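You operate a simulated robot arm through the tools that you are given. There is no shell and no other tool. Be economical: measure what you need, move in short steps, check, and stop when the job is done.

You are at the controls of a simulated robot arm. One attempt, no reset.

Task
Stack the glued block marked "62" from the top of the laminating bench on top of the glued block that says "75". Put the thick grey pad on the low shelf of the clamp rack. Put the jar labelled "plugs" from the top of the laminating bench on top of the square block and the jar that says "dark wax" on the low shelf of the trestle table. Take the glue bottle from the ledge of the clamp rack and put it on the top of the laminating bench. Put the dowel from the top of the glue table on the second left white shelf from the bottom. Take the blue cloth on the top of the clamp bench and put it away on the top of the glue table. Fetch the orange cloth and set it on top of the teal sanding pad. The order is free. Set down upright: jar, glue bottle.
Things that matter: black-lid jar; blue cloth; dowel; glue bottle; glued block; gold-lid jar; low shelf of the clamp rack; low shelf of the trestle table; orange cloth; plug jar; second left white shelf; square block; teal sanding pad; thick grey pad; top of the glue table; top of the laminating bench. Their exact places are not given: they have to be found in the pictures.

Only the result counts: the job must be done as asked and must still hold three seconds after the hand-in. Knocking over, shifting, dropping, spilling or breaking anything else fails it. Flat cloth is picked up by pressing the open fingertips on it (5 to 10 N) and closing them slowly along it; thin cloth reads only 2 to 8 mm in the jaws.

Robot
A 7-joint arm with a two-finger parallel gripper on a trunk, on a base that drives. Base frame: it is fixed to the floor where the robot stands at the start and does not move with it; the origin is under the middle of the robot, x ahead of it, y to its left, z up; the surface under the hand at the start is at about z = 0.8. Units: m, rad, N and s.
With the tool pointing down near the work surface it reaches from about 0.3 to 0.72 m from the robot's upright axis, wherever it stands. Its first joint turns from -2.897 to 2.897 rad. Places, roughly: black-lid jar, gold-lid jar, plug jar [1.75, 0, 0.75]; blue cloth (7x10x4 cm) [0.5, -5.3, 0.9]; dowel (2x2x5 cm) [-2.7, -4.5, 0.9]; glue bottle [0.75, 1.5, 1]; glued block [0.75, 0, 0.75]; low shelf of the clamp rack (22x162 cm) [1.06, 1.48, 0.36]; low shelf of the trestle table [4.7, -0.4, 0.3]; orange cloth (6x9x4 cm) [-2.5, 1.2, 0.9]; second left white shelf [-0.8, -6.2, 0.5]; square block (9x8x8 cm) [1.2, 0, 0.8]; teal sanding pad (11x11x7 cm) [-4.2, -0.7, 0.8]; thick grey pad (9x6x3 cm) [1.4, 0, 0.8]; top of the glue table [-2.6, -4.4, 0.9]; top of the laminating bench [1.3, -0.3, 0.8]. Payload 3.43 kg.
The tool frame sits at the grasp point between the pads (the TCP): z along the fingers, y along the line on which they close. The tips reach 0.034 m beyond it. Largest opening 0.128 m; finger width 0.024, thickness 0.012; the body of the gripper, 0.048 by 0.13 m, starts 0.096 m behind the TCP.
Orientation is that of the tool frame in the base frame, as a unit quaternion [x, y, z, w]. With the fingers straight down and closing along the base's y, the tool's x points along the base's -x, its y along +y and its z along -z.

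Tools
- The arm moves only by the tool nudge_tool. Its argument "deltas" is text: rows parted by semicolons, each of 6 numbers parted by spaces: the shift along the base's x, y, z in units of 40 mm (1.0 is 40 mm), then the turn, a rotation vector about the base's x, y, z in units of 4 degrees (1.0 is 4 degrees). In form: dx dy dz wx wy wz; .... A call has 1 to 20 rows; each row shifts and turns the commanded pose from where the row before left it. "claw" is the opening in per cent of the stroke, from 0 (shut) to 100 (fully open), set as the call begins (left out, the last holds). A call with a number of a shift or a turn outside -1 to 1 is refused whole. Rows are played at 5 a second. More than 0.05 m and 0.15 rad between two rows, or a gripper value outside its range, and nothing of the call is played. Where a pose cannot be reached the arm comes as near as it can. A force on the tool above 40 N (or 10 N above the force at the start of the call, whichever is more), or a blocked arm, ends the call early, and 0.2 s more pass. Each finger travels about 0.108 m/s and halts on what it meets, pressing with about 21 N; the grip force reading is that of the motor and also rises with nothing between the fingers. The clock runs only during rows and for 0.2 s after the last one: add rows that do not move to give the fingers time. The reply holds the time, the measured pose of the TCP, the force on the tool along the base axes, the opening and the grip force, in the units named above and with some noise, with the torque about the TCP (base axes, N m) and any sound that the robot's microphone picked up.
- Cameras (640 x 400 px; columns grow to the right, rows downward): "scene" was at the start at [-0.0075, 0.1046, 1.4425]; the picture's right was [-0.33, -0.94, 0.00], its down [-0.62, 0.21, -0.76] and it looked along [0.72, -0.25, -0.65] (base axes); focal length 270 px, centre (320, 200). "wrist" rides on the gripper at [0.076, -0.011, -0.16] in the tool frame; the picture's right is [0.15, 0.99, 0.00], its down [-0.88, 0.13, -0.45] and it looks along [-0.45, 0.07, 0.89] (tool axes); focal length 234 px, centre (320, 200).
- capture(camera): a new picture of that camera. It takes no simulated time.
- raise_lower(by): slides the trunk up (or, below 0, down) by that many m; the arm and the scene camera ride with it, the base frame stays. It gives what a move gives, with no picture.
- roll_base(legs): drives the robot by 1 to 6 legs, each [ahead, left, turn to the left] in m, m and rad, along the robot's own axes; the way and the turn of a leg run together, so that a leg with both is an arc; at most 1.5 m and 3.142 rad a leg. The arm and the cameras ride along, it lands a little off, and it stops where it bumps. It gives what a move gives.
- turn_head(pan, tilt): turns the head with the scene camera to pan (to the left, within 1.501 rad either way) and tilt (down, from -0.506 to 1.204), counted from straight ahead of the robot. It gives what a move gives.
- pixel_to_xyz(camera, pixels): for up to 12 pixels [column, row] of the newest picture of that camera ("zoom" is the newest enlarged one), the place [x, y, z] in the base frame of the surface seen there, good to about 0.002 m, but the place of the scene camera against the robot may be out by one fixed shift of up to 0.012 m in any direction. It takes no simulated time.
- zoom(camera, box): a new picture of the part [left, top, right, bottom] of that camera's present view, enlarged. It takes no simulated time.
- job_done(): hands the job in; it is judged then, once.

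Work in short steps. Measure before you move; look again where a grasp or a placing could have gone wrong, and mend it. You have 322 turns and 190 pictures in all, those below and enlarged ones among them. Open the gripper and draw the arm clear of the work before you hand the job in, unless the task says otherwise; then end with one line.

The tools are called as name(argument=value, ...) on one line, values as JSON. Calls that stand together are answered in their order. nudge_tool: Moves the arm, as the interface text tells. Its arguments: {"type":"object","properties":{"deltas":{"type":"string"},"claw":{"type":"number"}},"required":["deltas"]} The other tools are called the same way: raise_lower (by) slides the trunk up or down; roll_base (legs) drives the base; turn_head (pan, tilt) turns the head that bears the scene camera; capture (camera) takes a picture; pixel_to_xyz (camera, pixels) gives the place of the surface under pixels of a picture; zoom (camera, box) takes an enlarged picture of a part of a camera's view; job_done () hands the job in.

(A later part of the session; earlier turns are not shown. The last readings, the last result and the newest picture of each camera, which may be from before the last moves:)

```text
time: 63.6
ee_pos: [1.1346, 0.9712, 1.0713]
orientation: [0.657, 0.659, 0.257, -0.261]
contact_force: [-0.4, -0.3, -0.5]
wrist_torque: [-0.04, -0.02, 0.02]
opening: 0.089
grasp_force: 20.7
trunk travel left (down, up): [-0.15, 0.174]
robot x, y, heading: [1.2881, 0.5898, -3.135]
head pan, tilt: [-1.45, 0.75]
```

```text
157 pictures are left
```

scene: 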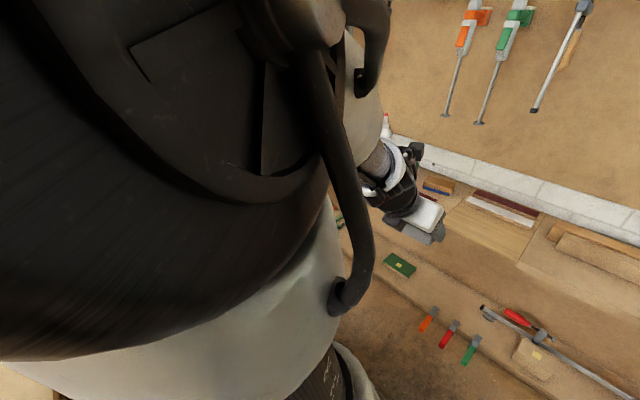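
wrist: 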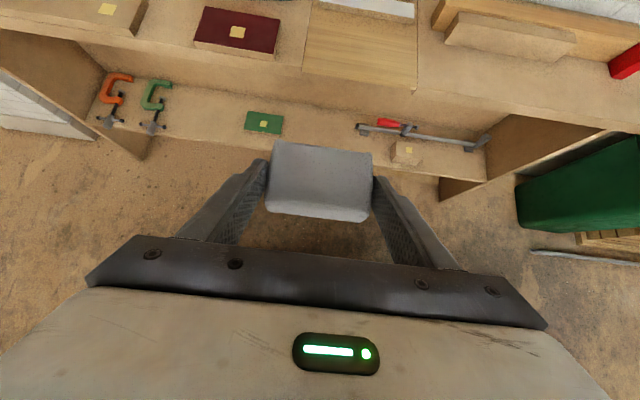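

I measure free shelf space between the green C-clamp, green pad and the long clamp.

pixel_to_xyz(camera="wrist", pixels=[[170, 100], [245, 128], [283, 125], [355, 127], [200, 140], [200, 115], [320, 118], [320, 134], [165, 128], [200, 100]])

pixel_to_xyz(camera="scene", pixels=[[435, 308], [445, 345], [420, 328], [405, 300], [400, 280], [430, 285], [485, 310], [410, 255], [436, 318], [454, 325]])

```text
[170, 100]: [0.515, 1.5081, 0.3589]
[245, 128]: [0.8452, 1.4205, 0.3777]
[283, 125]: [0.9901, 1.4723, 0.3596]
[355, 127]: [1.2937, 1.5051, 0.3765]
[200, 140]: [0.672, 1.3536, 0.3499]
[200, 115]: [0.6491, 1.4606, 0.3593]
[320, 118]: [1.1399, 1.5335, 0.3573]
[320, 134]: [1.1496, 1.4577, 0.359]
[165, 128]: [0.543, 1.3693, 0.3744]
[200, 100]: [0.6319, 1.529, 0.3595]
```

```text
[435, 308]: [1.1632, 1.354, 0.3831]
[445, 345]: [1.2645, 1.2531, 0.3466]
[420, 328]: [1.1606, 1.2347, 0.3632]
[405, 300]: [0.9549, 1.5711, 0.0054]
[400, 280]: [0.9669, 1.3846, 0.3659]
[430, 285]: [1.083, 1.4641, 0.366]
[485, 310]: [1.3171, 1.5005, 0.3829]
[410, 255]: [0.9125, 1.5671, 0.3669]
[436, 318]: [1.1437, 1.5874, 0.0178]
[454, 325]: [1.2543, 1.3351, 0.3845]
```

Free stretch x≈0.60–0.83 on the shelf (z 0.359). I drive ahead (−x) 0.42 m, then extend and lower the arm in front of the ledge.

roll_base(legs=[[0.42, 0, 0]])

nudge_tool(deltas="0 0.9 -0.3 0 0 0;0 0.9 -0.3 0 0 0;0 0.9 -0.3 0 0 0;0 0.9 -0.3 0 0 0;0 0.9 -0.3 0 0 0;0 0.4 -0.3 0 0 0;0 0 0 0 0 0")

```text
time: 66.2
ee_pos: [0.7146, 0.9721, 1.0716]
orientation: [0.66, 0.656, 0.257, -0.259]
contact_force: [0.4, 0.5, -0.8]
wrist_torque: [-0.03, -0.01, -0.02]
opening: 0.089
grasp_force: 21.0
trunk travel left (down, up): [-0.15, 0.174]
robot x, y, heading: [0.8641, 0.5874, 3.137]
head pan, tilt: [-1.45, 0.75]
```

```text
time: 67.8
ee_pos: [0.7145, 1.1684, 0.9991]
orientation: [0.659, 0.658, 0.256, -0.26]
contact_force: [0.4, 0.5, 0.1]
wrist_torque: [-0.02, -0.03, -0.02]
opening: 0.089
grasp_force: 21.0
trunk travel left (down, up): [-0.15, 0.174]
robot x, y, heading: [0.866, 0.5876, 3.137]
head pan, tilt: [-1.45, 0.75]
```

Lower the trunk 0.15 m, then the arm down in front of the shelf.

raise_lower(by=-0.149)

nudge_tool(deltas="0 0 -0.9 0.25 0 0;0 0 -0.9 0 0 0;0 0 -0.9 0 0 0;0 0 -0.9 0 0 0;0 0 -0.9 0 0 0;0 0 -0.9 0 0 0;0 0 -0.9 0 0 0;0 0 -0.9 0 0 0;0 0 -0.9 0 0 0;0 0 -0.9 0 0 0;0 0 0 0 0 0")

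capture(camera="wrist")

capture(camera="scene")

```text
time: 69.5
ee_pos: [0.7149, 1.169, 0.8498]
orientation: [0.66, 0.657, 0.256, -0.259]
contact_force: [-0.2, 0.4, -0.1]
wrist_torque: [-0.03, -0.01, 0.0]
opening: 0.0888
grasp_force: 21.3
trunk travel left (down, up): [-0.001, 0.323]
robot x, y, heading: [0.8637, 0.5905, 3.136]
head pan, tilt: [-1.45, 0.75]
```

```text
time: 71.9
ee_pos: [0.7138, 1.1684, 0.4895]
orientation: [0.657, 0.655, 0.262, -0.266]
contact_force: [0.7, -1.0, -0.2]
wrist_torque: [-0.01, -0.01, -0.02]
opening: 0.0889
grasp_force: 21.1
trunk travel left (down, up): [-0.001, 0.323]
robot x, y, heading: [0.8674, 0.5882, 3.133]
head pan, tilt: [-1.45, 0.75]
```

```text
156 pictures are left
```

wrist: 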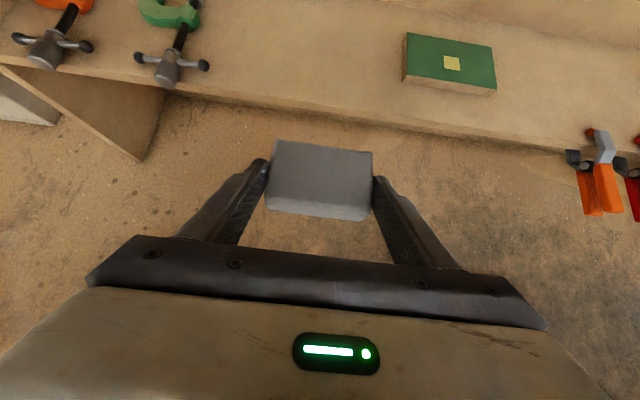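

```text
155 pictures are left
```

scene: 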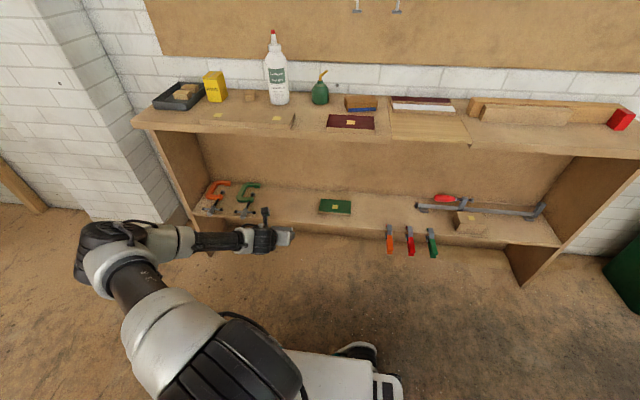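

The pad is ready in front of the shelf. I check where the elbow is before driving toward the rack.

pixel_to_xyz(camera="scene", pixels=[[100, 232], [130, 225], [180, 235], [215, 238], [80, 265], [265, 212], [135, 122], [158, 165], [190, 220]])

```text
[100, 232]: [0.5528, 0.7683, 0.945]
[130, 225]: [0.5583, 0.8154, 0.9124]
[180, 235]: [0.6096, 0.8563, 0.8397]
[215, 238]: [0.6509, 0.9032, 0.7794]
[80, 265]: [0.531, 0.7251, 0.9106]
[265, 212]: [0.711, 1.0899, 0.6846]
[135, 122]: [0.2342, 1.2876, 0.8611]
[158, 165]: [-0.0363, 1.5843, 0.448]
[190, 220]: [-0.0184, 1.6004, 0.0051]
```

Elbow stays in front of the ledge after a 0.27 m shift. I lower to z≈0.42 and drive right (toward rack) 0.27 m.

nudge_tool(deltas="0 0 -0.9 0 0 0;0 0 -0.8 0 0 0;0 0 0 0 0 0")

roll_base(legs=[[0, -0.27, 0]])

capture(camera="wrist")

capture(camera="scene")

```text
time: 72.7
ee_pos: [0.7163, 1.1691, 0.4213]
orientation: [0.657, 0.655, 0.261, -0.266]
contact_force: [-1.1, -0.2, 0.0]
wrist_torque: [-0.03, -0.01, 0.04]
opening: 0.089
grasp_force: 20.2
trunk travel left (down, up): [-0.001, 0.323]
robot x, y, heading: [0.8664, 0.5873, 3.14]
head pan, tilt: [-1.45, 0.75]
```

```text
time: 75.9
ee_pos: [0.7158, 1.4439, 0.4219]
orientation: [0.656, 0.656, 0.262, -0.266]
contact_force: [0.4, 0.0, -0.2]
wrist_torque: [0.01, 0.02, 0.0]
opening: 0.0892
grasp_force: 20.9
trunk travel left (down, up): [-0.001, 0.323]
robot x, y, heading: [0.8656, 0.8624, 3.142]
head pan, tilt: [-1.45, 0.75]
```

```text
154 pictures are left
```

wrist: 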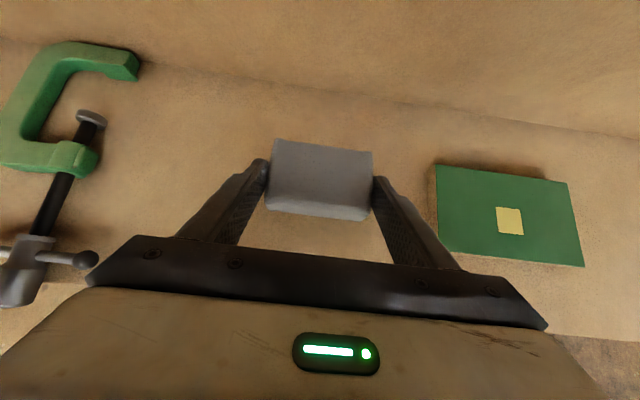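

```text
153 pictures are left
```

scene: 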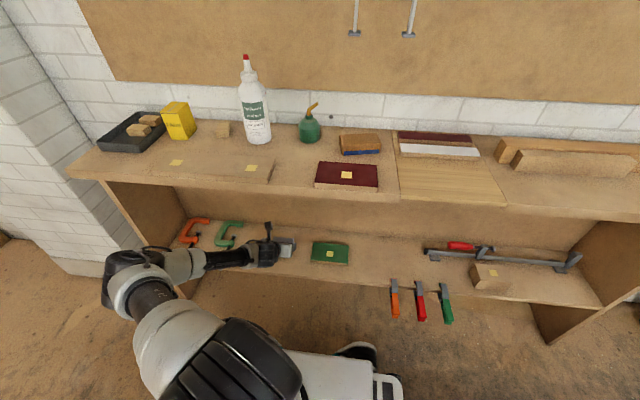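

Positioned over free shelf. Lower ~25 mm and look at the force.

nudge_tool(deltas="0 0 -0.3 0 0 0;0 0 -0.2 0 0 0;0 0 -0.1 0 0 0;0 0 0 0 0 0")

nudge_tool(deltas="0 0 -0.04 0 0 0;0 0 0 0 0 0")

capture(camera="wrist")

```text
time: 76.9
ee_pos: [0.7174, 1.4439, 0.3984]
orientation: [0.657, 0.655, 0.262, -0.265]
contact_force: [0.6, -0.3, 0.1]
wrist_torque: [0.01, -0.02, 0.02]
opening: 0.0891
grasp_force: 20.7
trunk travel left (down, up): [-0.001, 0.323]
robot x, y, heading: [0.8668, 0.8644, 3.146]
head pan, tilt: [-1.45, 0.75]
```

```text
time: 77.5
ee_pos: [0.7167, 1.4435, 0.3975]
orientation: [0.657, 0.655, 0.263, -0.265]
contact_force: [-0.9, -0.6, 0.0]
wrist_torque: [0.02, 0.02, 0.07]
opening: 0.0892
grasp_force: 20.7
trunk travel left (down, up): [-0.001, 0.323]
robot x, y, heading: [0.8726, 0.8616, 3.14]
head pan, tilt: [-1.45, 0.75]
```

```text
152 pictures are left
```

wrist: 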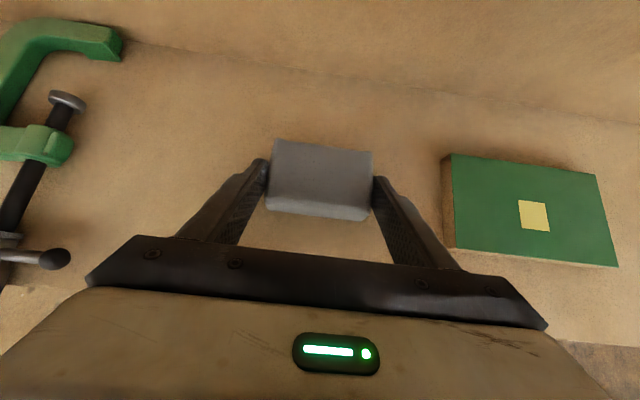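

About 1 mm above the shelf now. One more 1.5 mm, then open and back out along the tool, upward-toward the robot.

nudge_tool(deltas="0 0 -0.04 0 0 0;0 0 0 0 0 0")

nudge_tool(deltas="0 0 0 0 0 0;0 0 0 0 0 0;0 0 0 0 0 0;0 -0.1 0.2 0 0 0;0 -0.5 0.4 0 0 0;0 -0.6 0.4 0 0 0;0 -0.6 0.4 0 0 0;0 0 0 0 0 0", claw=100)

capture(camera="wrist")

```text
time: 78.1
ee_pos: [0.7164, 1.444, 0.3965]
orientation: [0.657, 0.654, 0.263, -0.265]
contact_force: [-0.5, -1.7, 8.3]
wrist_torque: [-0.04, -0.33, -0.09]
opening: 0.0891
grasp_force: 20.7
trunk travel left (down, up): [-0.001, 0.323]
robot x, y, heading: [0.8668, 0.8644, 3.136]
head pan, tilt: [-1.45, 0.75]
```

```text
time: 79.9
ee_pos: [0.7147, 1.3702, 0.4518]
orientation: [0.657, 0.655, 0.262, -0.266]
contact_force: [0.5, 0.0, -0.3]
wrist_torque: [-0.01, 0.01, 0.02]
opening: 0.1278
grasp_force: 0.0
trunk travel left (down, up): [-0.001, 0.323]
robot x, y, heading: [0.8703, 0.8624, 3.143]
head pan, tilt: [-1.45, 0.75]
```

```text
151 pictures are left
```

wrist: 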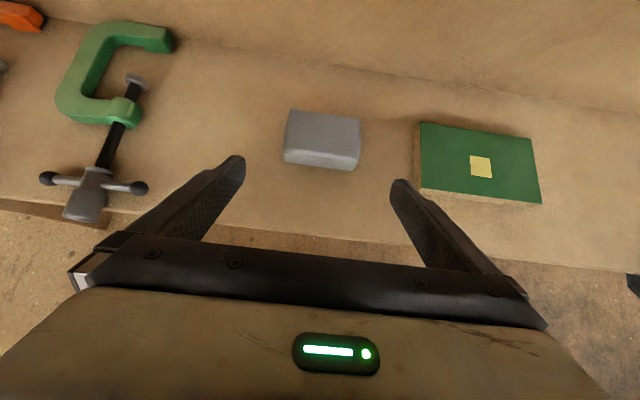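

The pad rests flat on the shelf. I back out, raise, and look at the glue bottle.

roll_base(legs=[[0, 0.26, 0]])

raise_lower(by=0.2)

nudge_tool(deltas="0 -0.2 1 1 0 0;0 -0.2 1 1 0 0;0 -0.2 1 1 0 0;0 -0.2 1 1 0 0;0 -0.2 1 1 0 0;0 -0.2 1 1 0 0;0 -0.2 1 0 0 0;0 -0.2 1 0 0 0;0 0 1 0 0 0")

capture(camera="wrist")

capture(camera="scene")

```text
time: 83.0
ee_pos: [0.715, 1.1109, 0.451]
orientation: [0.657, 0.655, 0.262, -0.265]
contact_force: [-0.5, 0.4, -0.2]
wrist_torque: [-0.01, 0.02, 0.0]
opening: 0.1281
grasp_force: 0.1
trunk travel left (down, up): [-0.001, 0.323]
robot x, y, heading: [0.8644, 0.6022, 3.143]
head pan, tilt: [-1.45, 0.75]
```

```text
time: 85.2
ee_pos: [0.7154, 1.111, 0.6518]
orientation: [0.657, 0.655, 0.262, -0.265]
contact_force: [0.0, -0.4, 0.5]
wrist_torque: [0.02, 0.01, 0.0]
opening: 0.1279
grasp_force: 0.1
trunk travel left (down, up): [-0.201, 0.123]
robot x, y, heading: [0.8665, 0.6035, 3.133]
head pan, tilt: [-1.45, 0.75]
```

```text
time: 87.2
ee_pos: [0.7033, 1.0637, 1.0061]
orientation: [0.587, 0.586, 0.393, -0.396]
contact_force: [0.3, -0.2, 0.8]
wrist_torque: [0.0, 0.01, 0.0]
opening: 0.1278
grasp_force: 0.0
out of reach, approached as far as the arm can: row 8, 9
trunk travel left (down, up): [-0.201, 0.123]
robot x, y, heading: [0.8681, 0.6017, 3.138]
head pan, tilt: [-1.45, 0.75]
```

```text
150 pictures are left
```

wrist: 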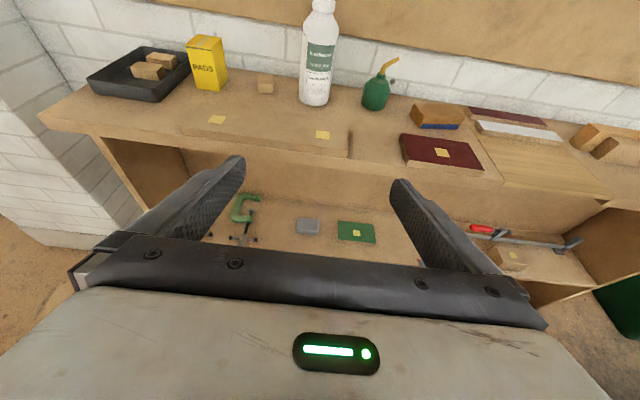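

```text
149 pictures are left
```

scene: 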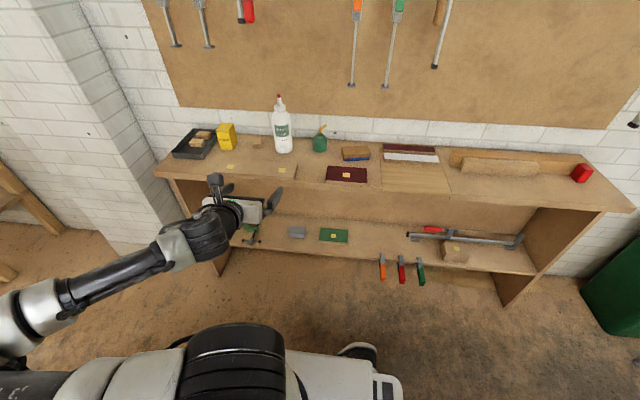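

Bottle at (318,60) in wrist view. I zoom to read and measure it.

zoom(camera="wrist", box=[260, 0, 420, 120])

pixel_to_xyz(camera="wrist", pixels=[[302, 95], [330, 97], [316, 98], [308, 45], [334, 48], [320, 50], [317, 75], [322, 8], [330, 134], [375, 95], [265, 85], [318, 112]])

pixel_to_xyz(camera="scene", pixels=[[283, 97], [281, 105], [283, 125], [283, 148], [274, 130], [291, 130], [288, 166], [282, 116]])

```text
3.33 times, centred on (340, 60) of wrist
```

zoom: 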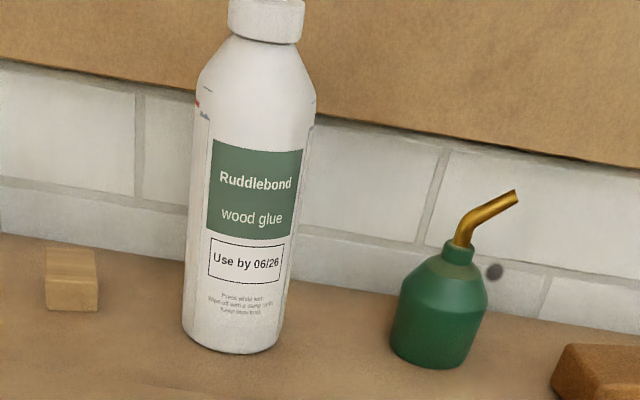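

```text
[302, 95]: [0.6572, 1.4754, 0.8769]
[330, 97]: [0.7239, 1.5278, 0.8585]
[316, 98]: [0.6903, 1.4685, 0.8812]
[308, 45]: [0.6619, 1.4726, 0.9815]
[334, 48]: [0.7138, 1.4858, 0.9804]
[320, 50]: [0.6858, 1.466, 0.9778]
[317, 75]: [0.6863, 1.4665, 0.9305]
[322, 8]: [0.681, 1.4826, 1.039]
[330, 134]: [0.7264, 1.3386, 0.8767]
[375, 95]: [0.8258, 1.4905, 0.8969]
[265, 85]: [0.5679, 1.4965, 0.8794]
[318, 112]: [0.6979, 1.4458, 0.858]
```

```text
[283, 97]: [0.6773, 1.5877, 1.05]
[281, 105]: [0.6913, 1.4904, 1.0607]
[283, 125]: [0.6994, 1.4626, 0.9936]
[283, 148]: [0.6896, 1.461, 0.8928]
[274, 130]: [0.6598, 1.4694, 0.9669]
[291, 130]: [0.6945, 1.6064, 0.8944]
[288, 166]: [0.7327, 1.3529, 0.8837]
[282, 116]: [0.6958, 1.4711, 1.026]
```

The bottle ("wood glue"): centre (0.687,1.496), radius ≈0.03, base z 0.858. I drive right 0.29 m and then reach in horizontally-tilted.

roll_base(legs=[[0, -0.29, 0]])

capture(camera="wrist")

```text
time: 90.6
ee_pos: [0.7055, 1.3504, 1.0057]
orientation: [0.588, 0.586, 0.393, -0.396]
contact_force: [-0.6, 0.2, 0.5]
wrist_torque: [0.01, 0.04, 0.01]
opening: 0.1281
grasp_force: 0.0
trunk travel left (down, up): [-0.201, 0.123]
robot x, y, heading: [0.8665, 0.888, 3.142]
head pan, tilt: [-1.45, 0.75]
```

```text
147 pictures are left
```

wrist: 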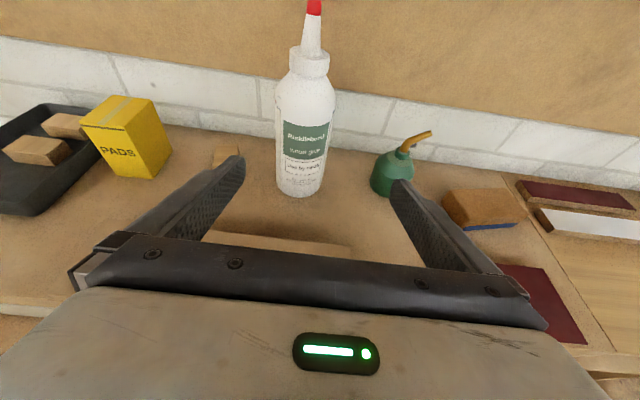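

Quick check of bottle position from here, then lower 6 cm and go in.

pixel_to_xyz(camera="wrist", pixels=[[303, 150], [282, 140], [328, 145], [300, 180], [314, 20]])

nudge_tool(deltas="-0.46 0 -0.5 0 0 0;0 0.1 -0.5 0 0 0;0 0.2 -0.5 0 0 0;0 0.7 0 0 0 0;0 0.8 0 0 0 0;0 0 0 0 0 0")

capture(camera="wrist")

```text
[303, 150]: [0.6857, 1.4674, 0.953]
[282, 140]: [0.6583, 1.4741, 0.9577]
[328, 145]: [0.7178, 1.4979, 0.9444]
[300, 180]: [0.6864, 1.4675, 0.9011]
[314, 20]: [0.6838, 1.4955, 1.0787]
```

```text
time: 92.0
ee_pos: [0.6882, 1.4258, 0.9459]
orientation: [0.589, 0.585, 0.394, -0.395]
contact_force: [0.4, -1.0, -0.3]
wrist_torque: [-0.01, -0.01, -0.02]
opening: 0.1279
grasp_force: 0.0
trunk travel left (down, up): [-0.201, 0.123]
robot x, y, heading: [0.8668, 0.8864, 3.139]
head pan, tilt: [-1.45, 0.75]
```

```text
146 pictures are left
```

wrist: 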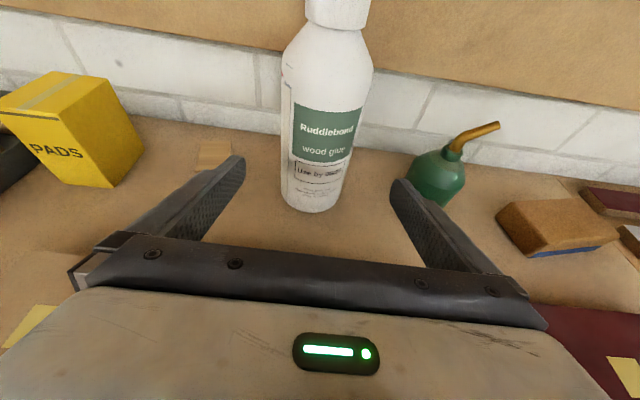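

Move in 68 mm and close.

nudge_tool(deltas="0 0.6 0 0 0 0;0 0.6 0 0 0 0;0 0.5 0 0 0 0;0 0 0 0 0 0")

nudge_tool(deltas="0 0 0 0 0 0;0 0 0 0 0 0;0 0 0 0 0 0;0 0 0 0 0 0;0 0 0 0 0 0", claw=0)

nudge_tool(deltas="0 0 0.5 0 0 0;0 0 0.5 0 0 0;0 0 0.5 0 0 0;0 0 0 0 0 0")

capture(camera="wrist")

```text
time: 93.0
ee_pos: [0.6868, 1.4917, 0.9444]
orientation: [0.588, 0.586, 0.393, -0.395]
contact_force: [0.1, 0.6, 0.3]
wrist_torque: [-0.01, 0.03, 0.0]
opening: 0.1279
grasp_force: 0.0
trunk travel left (down, up): [-0.201, 0.123]
robot x, y, heading: [0.8675, 0.8854, 3.133]
head pan, tilt: [-1.45, 0.75]
```

```text
time: 94.2
ee_pos: [0.687, 1.4911, 0.9448]
orientation: [0.588, 0.586, 0.393, -0.395]
contact_force: [-2.8, 0.0, 0.3]
wrist_torque: [0.02, 0.04, 0.04]
opening: 0.0712
grasp_force: 21.2
trunk travel left (down, up): [-0.201, 0.123]
robot x, y, heading: [0.8697, 0.8923, 3.137]
head pan, tilt: [-1.45, 0.75]
```

```text
time: 95.2
ee_pos: [0.6866, 1.4923, 1.0054]
orientation: [0.588, 0.586, 0.394, -0.395]
contact_force: [0.0, -0.1, -6.2]
wrist_torque: [-0.08, 0.01, 0.01]
opening: 0.0712
grasp_force: 20.9
trunk travel left (down, up): [-0.201, 0.123]
robot x, y, heading: [0.8665, 0.8903, 3.135]
head pan, tilt: [-1.45, 0.75]
```

```text
145 pictures are left
```

wrist: 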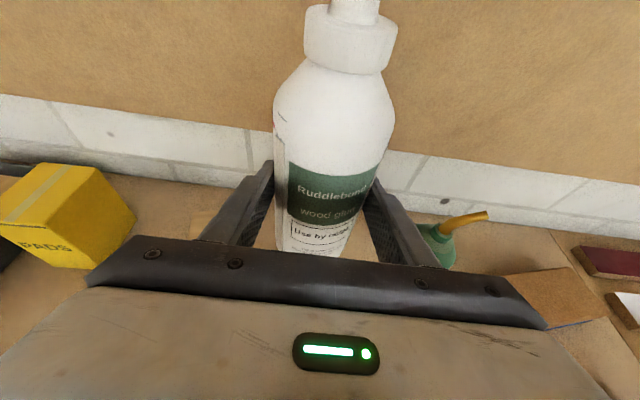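

Bottle is held upright (6 N). Raise 5 cm, back off to y≈0.70, turn 180°, drive back to x≈0.27.

raise_lower(by=0.06)

roll_base(legs=[[0, 0.18, 0], [0, 0, 3.14], [-0.58, 0, 0]])

turn_head(pan=-1.3, tilt=0.75)

capture(camera="scene")

capture(camera="wrist")

```text
time: 96.2
ee_pos: [0.6852, 1.4929, 1.0647]
orientation: [0.588, 0.585, 0.394, -0.395]
contact_force: [-0.5, -0.1, -5.7]
wrist_torque: [-0.09, 0.0, -0.03]
opening: 0.0713
grasp_force: 20.6
trunk travel left (down, up): [-0.261, 0.063]
robot x, y, heading: [0.8679, 0.886, 3.136]
head pan, tilt: [-1.45, 0.75]
```

```text
time: 108.9
ee_pos: [0.4703, 0.1165, 1.0652]
orientation: [-0.579, 0.595, -0.39, -0.398]
contact_force: [0.0, -0.3, -5.5]
wrist_torque: [0.05, -0.06, 0.02]
opening: 0.0709
grasp_force: 20.8
trunk travel left (down, up): [-0.261, 0.063]
robot x, y, heading: [0.3021, 0.725, -0.023]
head pan, tilt: [-1.45, 0.75]
```

```text
time: 109.6
ee_pos: [0.4711, 0.1172, 1.0638]
orientation: [-0.579, 0.595, -0.39, -0.398]
contact_force: [-0.1, 0.1, -7.1]
wrist_torque: [0.07, 0.03, 0.03]
opening: 0.071
grasp_force: 20.9
trunk travel left (down, up): [-0.261, 0.063]
robot x, y, heading: [0.3045, 0.727, -0.031]
head pan, tilt: [-1.3, 0.75]
```

```text
144 pictures are left
```

scene: 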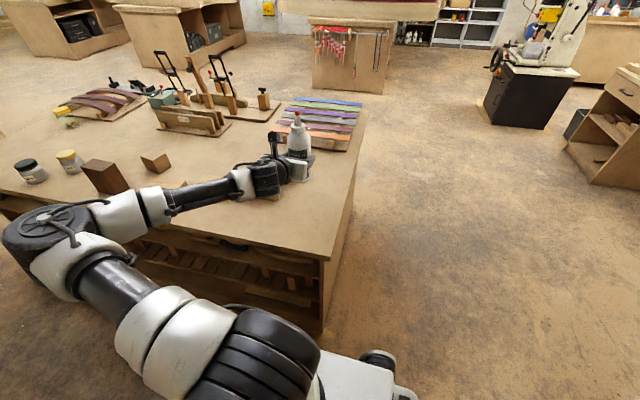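

```text
143 pictures are left
```

wrist: 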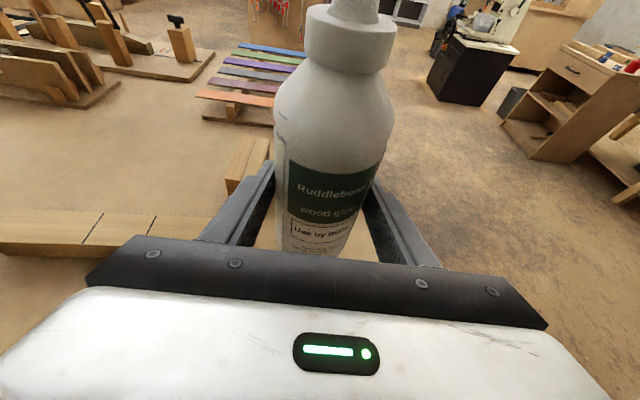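

The bottle is over the clear corner at (0.471,0.117). I lower about 0.175 m.

nudge_tool(deltas="0 0 -0.9 0 0 0;0 0 -0.9 0 0 0;0 0 -0.9 0 0 0;0 0 -0.9 0 0 0;0 0 -0.5 0 0 0;0 0 -0.2 0 0 0;0 0 0 0 0 0")

capture(camera="scene")

```text
time: 111.2
ee_pos: [0.4716, 0.1174, 0.8907]
orientation: [-0.579, 0.595, -0.391, -0.398]
contact_force: [-0.3, -0.1, -5.5]
wrist_torque: [0.12, -0.01, -0.02]
opening: 0.071
grasp_force: 21.1
trunk travel left (down, up): [-0.261, 0.063]
robot x, y, heading: [0.3032, 0.7227, -0.024]
head pan, tilt: [-1.3, 0.75]
```

```text
142 pictures are left
```

scene: 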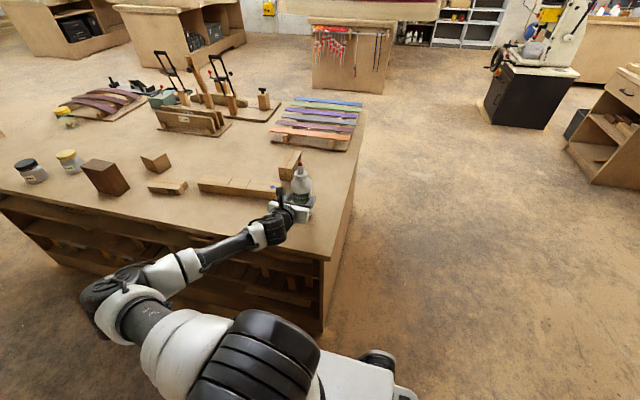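

Still carrying its weight (−5.5 N). Lower the last few mm.

nudge_tool(deltas="0 0 -0.07 0 0 0;0 0 -0.04 0 0 0;0 0 0 0 0 0")

```text
time: 112.0
ee_pos: [0.4712, 0.1178, 0.8874]
orientation: [-0.579, 0.595, -0.391, -0.397]
contact_force: [0.3, -0.6, -5.6]
wrist_torque: [0.09, 0.01, 0.02]
opening: 0.0711
grasp_force: 21.2
trunk travel left (down, up): [-0.261, 0.063]
robot x, y, heading: [0.2998, 0.725, -0.024]
head pan, tilt: [-1.3, 0.75]
```

nudge_tool(deltas="0 0 -0.04 0 0 0;0 0 0 0 0 0")

nudge_tool(deltas="0 0 -0.03 0 0 0;0 0 0 0 0 0")

```text
time: 112.6
ee_pos: [0.4709, 0.1192, 0.8863]
orientation: [-0.579, 0.595, -0.391, -0.398]
contact_force: [0.4, -0.2, -6.1]
wrist_torque: [0.08, -0.03, -0.01]
opening: 0.0711
grasp_force: 21.9
trunk travel left (down, up): [-0.261, 0.063]
robot x, y, heading: [0.3006, 0.7262, -0.029]
head pan, tilt: [-1.3, 0.75]
```

```text
time: 113.2
ee_pos: [0.4708, 0.1182, 0.8846]
orientation: [-0.579, 0.595, -0.391, -0.399]
contact_force: [-1.3, 0.0, -3.1]
wrist_torque: [0.03, 0.13, -0.04]
opening: 0.0712
grasp_force: 20.8
trunk travel left (down, up): [-0.261, 0.063]
robot x, y, heading: [0.3026, 0.7236, -0.025]
head pan, tilt: [-1.3, 0.75]
```

Contact begins (−3.1 N left). One mm more, open, and withdraw straight back along +y.

nudge_tool(deltas="0 0 -0.025 0 0 0;0 0 0 0 0 0")

nudge_tool(deltas="0 0 0 0 0 0;0 0 0 0 0 0;0 0 0 0 0 0;0 0.2 0.05 0 0 0;0 0.6 0.15 0 0 0;0 0.8 0.2 0 0 0;0 0.8 0.3 0 0 0;0 0 0.5 0 0 0", claw=100)

capture(camera="wrist")

```text
time: 113.8
ee_pos: [0.4699, 0.1184, 0.8848]
orientation: [-0.579, 0.595, -0.391, -0.398]
contact_force: [-1.0, -0.9, 2.0]
wrist_torque: [0.03, 0.28, 0.04]
opening: 0.0709
grasp_force: 21.4
trunk travel left (down, up): [-0.261, 0.063]
robot x, y, heading: [0.3018, 0.7233, -0.027]
head pan, tilt: [-1.3, 0.75]
```

```text
time: 115.6
ee_pos: [0.4704, 0.2151, 0.9321]
orientation: [-0.58, 0.594, -0.392, -0.397]
contact_force: [-0.2, -0.5, 0.2]
wrist_torque: [-0.01, -0.06, -0.02]
opening: 0.1281
grasp_force: 0.0
trunk travel left (down, up): [-0.261, 0.063]
robot x, y, heading: [0.303, 0.7261, -0.024]
head pan, tilt: [-1.3, 0.75]
```

```text
141 pictures are left
```

wrist: 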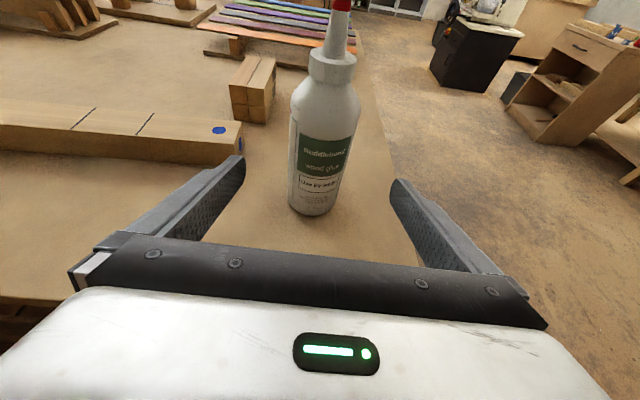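

Glue bottle stands. Now raise, drive ahead 1.48 m along the aisle to reach the plug jar with the same tilted tool.

nudge_tool(deltas="0 0.5 1 0 0 0;0 0 1 0 0 0;0 0 1 0 0 0;0 0 0.5 0 0 0")

roll_base(legs=[[0, 0, 0.025], [1.48, 0, 0]])

turn_head(pan=-1.2, tilt=0.7)

capture(camera="scene")

capture(camera="wrist")

```text
time: 116.6
ee_pos: [0.4704, 0.2337, 1.073]
orientation: [-0.579, 0.595, -0.391, -0.398]
contact_force: [-0.1, 0.6, 0.5]
wrist_torque: [-0.03, 0.01, 0.01]
opening: 0.1281
grasp_force: 0.1
trunk travel left (down, up): [-0.261, 0.063]
robot x, y, heading: [0.3016, 0.723, -0.029]
head pan, tilt: [-1.3, 0.75]
```

```text
time: 124.2
ee_pos: [1.9426, 0.2367, 1.075]
orientation: [0.588, -0.587, 0.396, 0.392]
contact_force: [-0.4, 0.2, -0.5]
wrist_torque: [0.0, -0.03, 0.02]
opening: 0.1282
grasp_force: 0.0
trunk travel left (down, up): [-0.261, 0.063]
robot x, y, heading: [1.7563, 0.719, 0.001]
head pan, tilt: [-1.3, 0.75]
```

```text
time: 124.9
ee_pos: [1.9425, 0.2374, 1.0735]
orientation: [-0.586, 0.588, -0.396, -0.393]
contact_force: [-0.3, -0.5, -0.8]
wrist_torque: [0.0, 0.0, -0.02]
opening: 0.128
grasp_force: 0.1
trunk travel left (down, up): [-0.261, 0.063]
robot x, y, heading: [1.7603, 0.7213, -0.002]
head pan, tilt: [-1.201, 0.7]
```

```text
140 pictures are left
```

scene: 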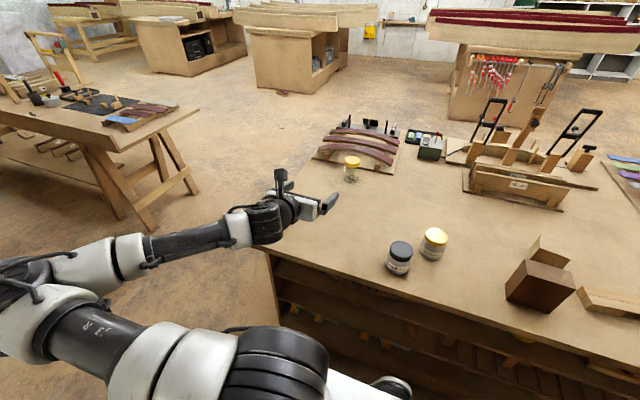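

```text
139 pictures are left
```

wrist: 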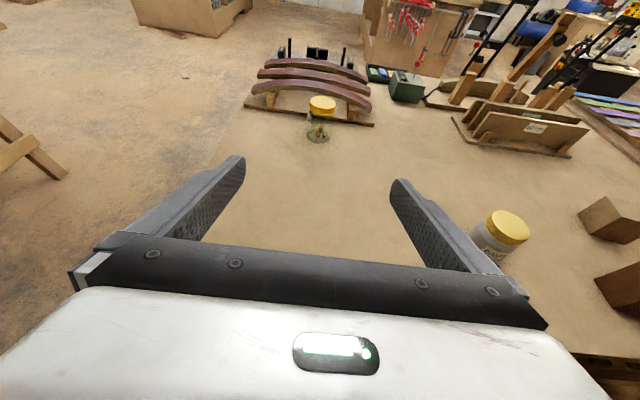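

Plug jar at (318,118) in the wrist view. Zoom and measure.

zoom(camera="wrist", box=[240, 60, 400, 160])

pixel_to_xyz(camera="zoom", pixels=[[325, 170], [275, 175], [384, 180], [325, 210], [325, 150], [310, 300], [312, 325], [330, 250], [270, 290], [350, 240]])

zoom(camera="scene", box=[300, 110, 460, 210])

pixel_to_xyz(camera="scene", pixels=[[352, 162], [346, 162], [358, 163], [351, 178], [357, 178], [351, 186], [317, 160], [390, 165]])

```text
4.00 times, centred on (320, 110) of wrist
```

zoom: 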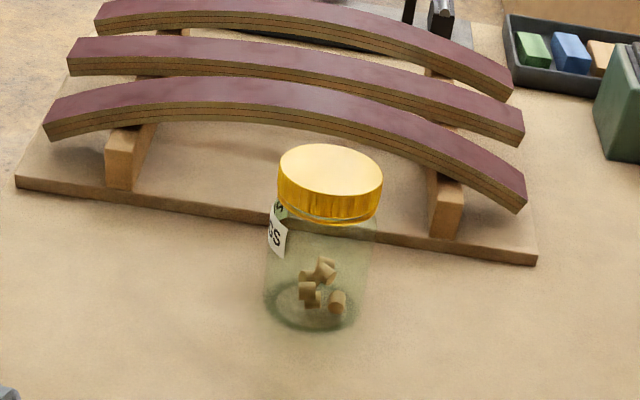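

```text
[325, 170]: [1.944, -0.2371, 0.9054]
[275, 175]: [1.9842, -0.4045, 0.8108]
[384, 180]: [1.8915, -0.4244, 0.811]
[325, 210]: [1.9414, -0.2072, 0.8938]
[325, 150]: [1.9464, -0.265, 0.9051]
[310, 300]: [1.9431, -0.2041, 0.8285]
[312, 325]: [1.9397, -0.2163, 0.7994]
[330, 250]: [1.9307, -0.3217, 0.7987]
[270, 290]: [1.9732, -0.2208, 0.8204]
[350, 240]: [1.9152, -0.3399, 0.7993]
```

```text
4.00 times, centred on (380, 160) of scene
```

zoom: 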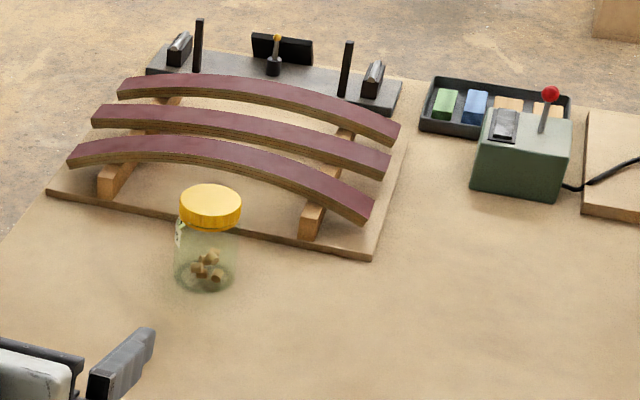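

```text
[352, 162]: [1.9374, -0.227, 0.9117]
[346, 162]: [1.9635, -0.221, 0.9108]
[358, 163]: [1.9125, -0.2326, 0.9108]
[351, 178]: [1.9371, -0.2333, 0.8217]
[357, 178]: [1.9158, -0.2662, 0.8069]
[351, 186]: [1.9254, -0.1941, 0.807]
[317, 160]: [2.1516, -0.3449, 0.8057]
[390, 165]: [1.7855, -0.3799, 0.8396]
```

Jar centre ≈(1.943,−0.237), lid top 0.905, radius ≈0.032. I drive closer (right 0.15, ahead 0.12) and reach.

roll_base(legs=[[0.12, 0, 0], [0, -0.155, 0]])

nudge_tool(deltas="-0.5 -0.8 -0.4 0 0 0;-0.5 -0.8 -0.4 0 0 0;-0.5 -0.8 -0.4 0 0 0;-0.5 -0.8 -0.4 0 0 0;-0.5 -0.8 -0.4 0 0 0;-0.5 0 -0.8 0 0 0;0 0 -0.8 0 0 0;0 0 0 0 0 0")

capture(camera="wrist")

```text
time: 127.8
ee_pos: [2.0606, 0.086, 1.0721]
orientation: [-0.587, 0.587, -0.396, -0.392]
contact_force: [0.1, -1.0, 0.2]
wrist_torque: [-0.02, 0.03, -0.02]
opening: 0.1281
grasp_force: 0.0
trunk travel left (down, up): [-0.261, 0.063]
robot x, y, heading: [1.8774, 0.572, -0.007]
head pan, tilt: [-1.201, 0.7]
```

```text
time: 129.6
ee_pos: [1.9397, -0.0748, 0.9308]
orientation: [0.587, -0.587, 0.396, 0.392]
contact_force: [-0.4, 0.1, -0.2]
wrist_torque: [0.01, 0.0, 0.01]
opening: 0.1279
grasp_force: 0.1
trunk travel left (down, up): [-0.261, 0.063]
robot x, y, heading: [1.8817, 0.571, -0.002]
head pan, tilt: [-1.201, 0.7]
```

```text
136 pictures are left
```

wrist: 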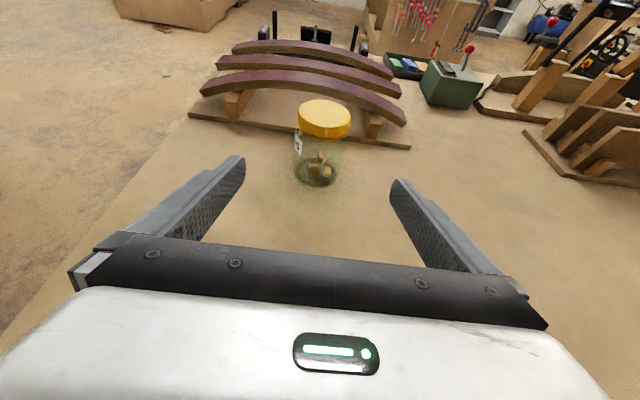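

Lower to 0.857 and advance to y≈−0.17, then check.

nudge_tool(deltas="0.04 -0.3 -0.9 0 0 0;0.04 -0.6 -0.9 0 0 0;0 -0.8 -0.05 0 0 0;0 -0.7 0 0 0 0;0 0 0 0 0 0")

capture(camera="wrist")

```text
time: 130.8
ee_pos: [1.9436, -0.1718, 0.8554]
orientation: [-0.587, 0.587, -0.396, -0.393]
contact_force: [-0.9, -0.5, -1.2]
wrist_torque: [-0.01, 0.03, 0.03]
opening: 0.128
grasp_force: 0.1
trunk travel left (down, up): [-0.261, 0.063]
robot x, y, heading: [1.8822, 0.5706, -0.001]
head pan, tilt: [-1.201, 0.7]
```

```text
135 pictures are left
```

wrist: 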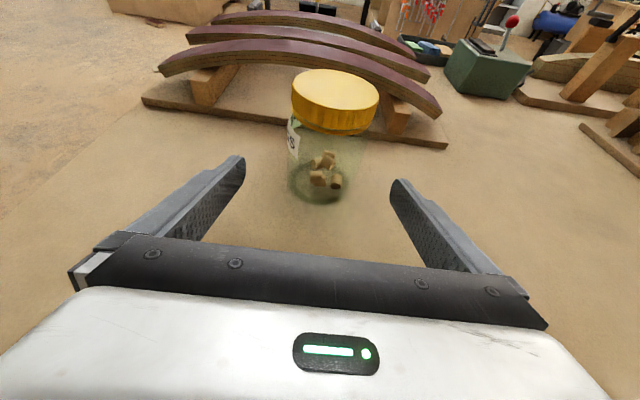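

Advance 65 mm and close.

nudge_tool(deltas="0 -0.6 0 0 0 0;0 -0.6 0 0 0 0;0 -0.4 0 0 0 0;0 0 0 0 0 0")

nudge_tool(deltas="0 0 0 0 0 0;0 0 0 0 0 0;0 0 0 0 0 0;0 0 0 0 0 0;0 0 0 0 0 0", claw=0)

nudge_tool(deltas="0 0 0.5 0 0 0;0 0 1 0 0 0;0 0 1 0 0 0;0 0 1 0 0 0;0 0 0 0 0 0")

capture(camera="wrist")

```text
time: 131.8
ee_pos: [1.9447, -0.2356, 0.8573]
orientation: [0.587, -0.587, 0.396, 0.392]
contact_force: [0.2, 0.3, -0.8]
wrist_torque: [-0.02, -0.01, -0.01]
opening: 0.128
grasp_force: 0.0
trunk travel left (down, up): [-0.261, 0.063]
robot x, y, heading: [1.8766, 0.5712, -0.002]
head pan, tilt: [-1.201, 0.7]
```

```text
time: 133.0
ee_pos: [1.9436, -0.236, 0.8569]
orientation: [-0.587, 0.587, -0.396, -0.393]
contact_force: [-1.6, 0.0, 1.1]
wrist_torque: [-0.01, -0.03, -0.01]
opening: 0.0733
grasp_force: 21.1
trunk travel left (down, up): [-0.261, 0.063]
robot x, y, heading: [1.8779, 0.5669, 0.002]
head pan, tilt: [-1.201, 0.7]
```

```text
time: 134.2
ee_pos: [1.942, -0.2349, 0.996]
orientation: [-0.587, 0.588, -0.395, -0.393]
contact_force: [-0.2, -0.3, -2.6]
wrist_torque: [0.06, 0.01, 0.0]
opening: 0.0731
grasp_force: 20.8
trunk travel left (down, up): [-0.261, 0.063]
robot x, y, heading: [1.8762, 0.5748, 0.002]
head pan, tilt: [-1.201, 0.7]
```

```text
134 pictures are left
```

wrist: 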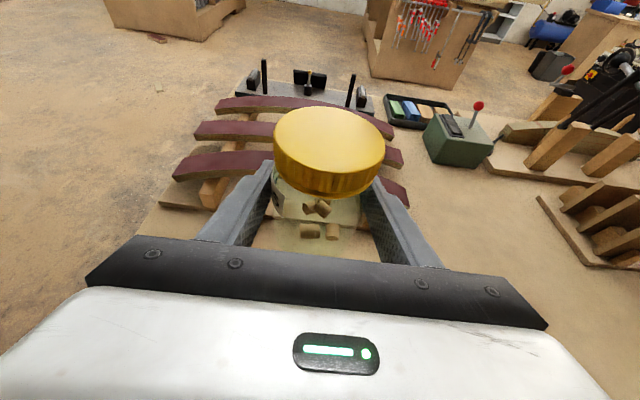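

Plug jar is held. I raise it, retract, drive back to x≈0.89 at y≈0.69 and turn left 0.4 rad so the tool approaches the square block from the side away from the brown block.

nudge_tool(deltas="0 0.6 0.7 0 0 0;0 0.9 0.5 0 0 0;0 0.9 0.3 0 0 0;0 0.9 0 0 0 0;0 0.7 0 0 0 0;0 0 0 0 0 0")

roll_base(legs=[[0, 0.12, 0], [-0.99, 0, 0], [0, 0, 0.4]])

turn_head(pan=-1.3, tilt=0.7)

capture(camera="scene")

capture(camera="wrist")

```text
time: 135.6
ee_pos: [1.9432, -0.0719, 1.0549]
orientation: [-0.586, 0.587, -0.397, -0.393]
contact_force: [-0.3, 0.5, -2.5]
wrist_torque: [0.03, -0.04, -0.03]
opening: 0.0731
grasp_force: 21.3
trunk travel left (down, up): [-0.261, 0.063]
robot x, y, heading: [1.8796, 0.572, -0.004]
head pan, tilt: [-1.201, 0.7]
```

```text
time: 143.4
ee_pos: [1.176, 0.1279, 1.0553]
orientation: [0.689, -0.463, 0.464, 0.309]
contact_force: [0.1, -0.2, -2.9]
wrist_torque: [0.04, 0.02, 0.01]
opening: 0.073
grasp_force: 21.1
trunk travel left (down, up): [-0.261, 0.063]
robot x, y, heading: [0.8702, 0.7035, 0.387]
head pan, tilt: [-1.201, 0.7]
```

```text
time: 144.1
ee_pos: [1.1756, 0.1288, 1.0548]
orientation: [0.689, -0.462, 0.465, 0.309]
contact_force: [0.1, 0.0, -2.2]
wrist_torque: [0.02, 0.01, 0.0]
opening: 0.0735
grasp_force: 20.8
trunk travel left (down, up): [-0.261, 0.063]
robot x, y, heading: [0.8741, 0.6984, 0.383]
head pan, tilt: [-1.3, 0.7]
```

```text
133 pictures are left
```

scene: 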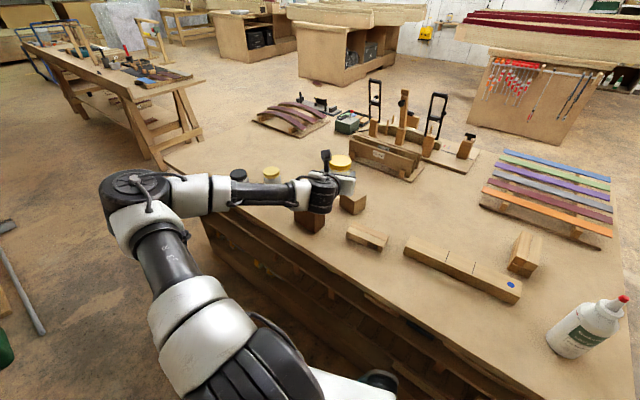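

```text
132 pictures are left
```

wrist: 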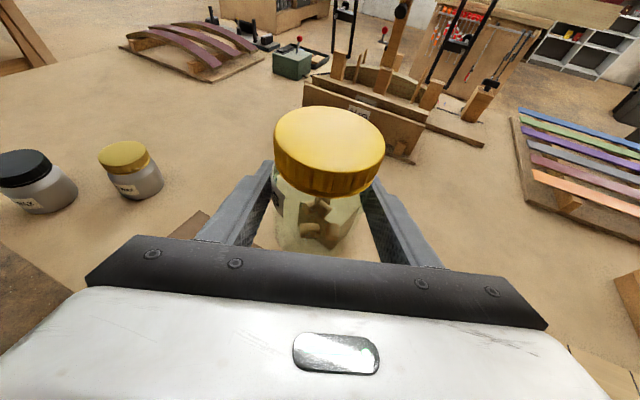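

I zoom on the square block at (353,202) to get its top face.

zoom(camera="scene", box=[290, 145, 390, 235])

pixel_to_xyz(camera="scene", pixels=[[345, 196], [353, 197], [363, 195], [357, 206], [350, 203], [305, 213], [324, 215], [318, 228], [341, 198], [341, 160]])

```text
4.44 times, centred on (340, 190) of scene
```

zoom: 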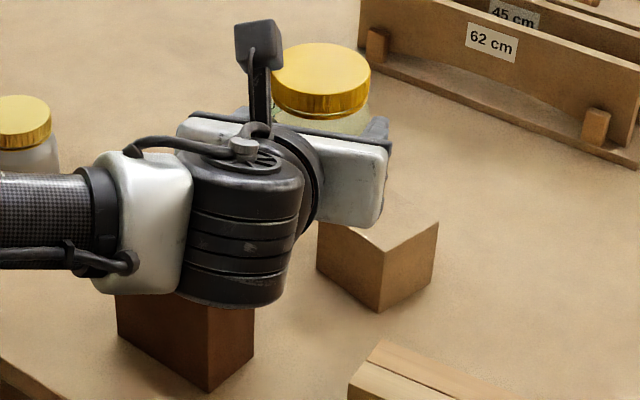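

```text
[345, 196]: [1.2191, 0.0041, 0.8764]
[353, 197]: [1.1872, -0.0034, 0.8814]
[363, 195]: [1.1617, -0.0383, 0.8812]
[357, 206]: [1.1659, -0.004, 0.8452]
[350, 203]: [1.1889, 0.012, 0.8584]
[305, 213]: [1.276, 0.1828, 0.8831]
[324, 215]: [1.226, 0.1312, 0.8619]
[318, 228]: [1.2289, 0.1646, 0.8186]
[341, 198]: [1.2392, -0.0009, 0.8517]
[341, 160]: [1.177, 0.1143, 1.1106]
```

I measure the wrist motor's position relative to the brown block (perspective may mislead).

pixel_to_xyz(camera="zoom", pixels=[[240, 298], [210, 280], [285, 270], [240, 230], [345, 222], [350, 200], [60, 250], [380, 222], [430, 225], [400, 235]])

```text
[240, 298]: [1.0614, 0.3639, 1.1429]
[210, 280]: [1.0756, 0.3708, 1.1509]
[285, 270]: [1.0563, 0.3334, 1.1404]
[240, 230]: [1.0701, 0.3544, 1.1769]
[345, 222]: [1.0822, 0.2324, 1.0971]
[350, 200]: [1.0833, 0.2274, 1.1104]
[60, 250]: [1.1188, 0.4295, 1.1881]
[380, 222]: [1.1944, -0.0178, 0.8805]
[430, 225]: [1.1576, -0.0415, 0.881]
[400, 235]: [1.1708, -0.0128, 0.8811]
```

Wrist is at (1.06,0.36), so it stays clear of the brown block. I take the block's top corners.

pixel_to_xyz(camera="zoom", pixels=[[383, 249], [435, 223], [320, 226], [322, 229], [384, 254], [410, 236], [350, 236], [318, 265], [378, 308]])

```text
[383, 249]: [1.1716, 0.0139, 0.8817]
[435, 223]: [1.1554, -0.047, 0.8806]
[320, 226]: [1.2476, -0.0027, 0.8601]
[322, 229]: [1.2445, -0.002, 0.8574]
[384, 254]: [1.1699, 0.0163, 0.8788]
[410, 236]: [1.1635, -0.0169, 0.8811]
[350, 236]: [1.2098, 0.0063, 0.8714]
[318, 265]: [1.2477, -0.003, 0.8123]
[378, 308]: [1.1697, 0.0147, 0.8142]
```

Block top centre ≈(1.1985,−0.021), z≈0.8745. Move the jar above it and lower to ~1 cm above.

nudge_tool(deltas="0.15 -0.94 0 0 0 0;0.15 -0.94 0 0 0 0;0.14 -0.94 0 0 0 0;0.14 -0.93 0 0 0 0;0 0 -0.9 0 0 0;0 0 -0.9 0 0 0;0 0 -0.8 0 0 0;0 0 0 0 0 0")

zoom(camera="scene", box=[290, 135, 410, 225])

capture(camera="wrist")

```text
time: 145.9
ee_pos: [1.2023, -0.0213, 0.9519]
orientation: [0.689, -0.463, 0.465, 0.309]
contact_force: [-1.1, 0.6, -2.4]
wrist_torque: [0.0, -0.02, 0.0]
opening: 0.0736
grasp_force: 20.9
trunk travel left (down, up): [-0.261, 0.063]
robot x, y, heading: [0.8706, 0.6981, 0.386]
head pan, tilt: [-1.3, 0.7]
```

```text
4.44 times, centred on (350, 180) of scene
```

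zoom: 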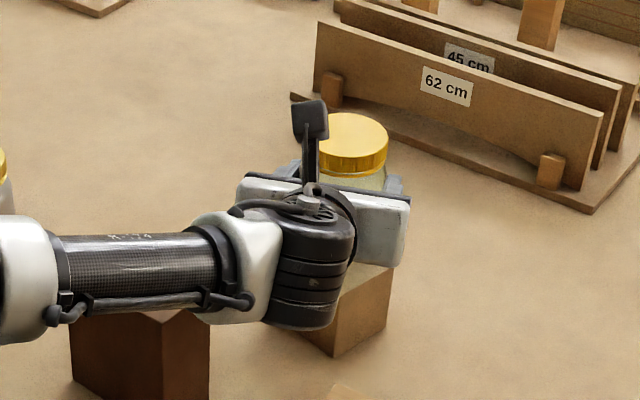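

```text
129 pictures are left
```

wrist: 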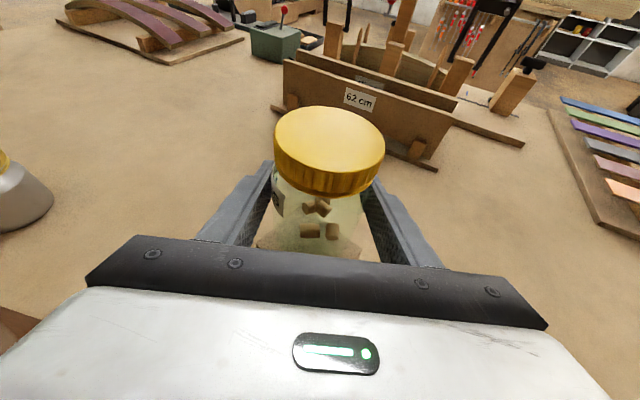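

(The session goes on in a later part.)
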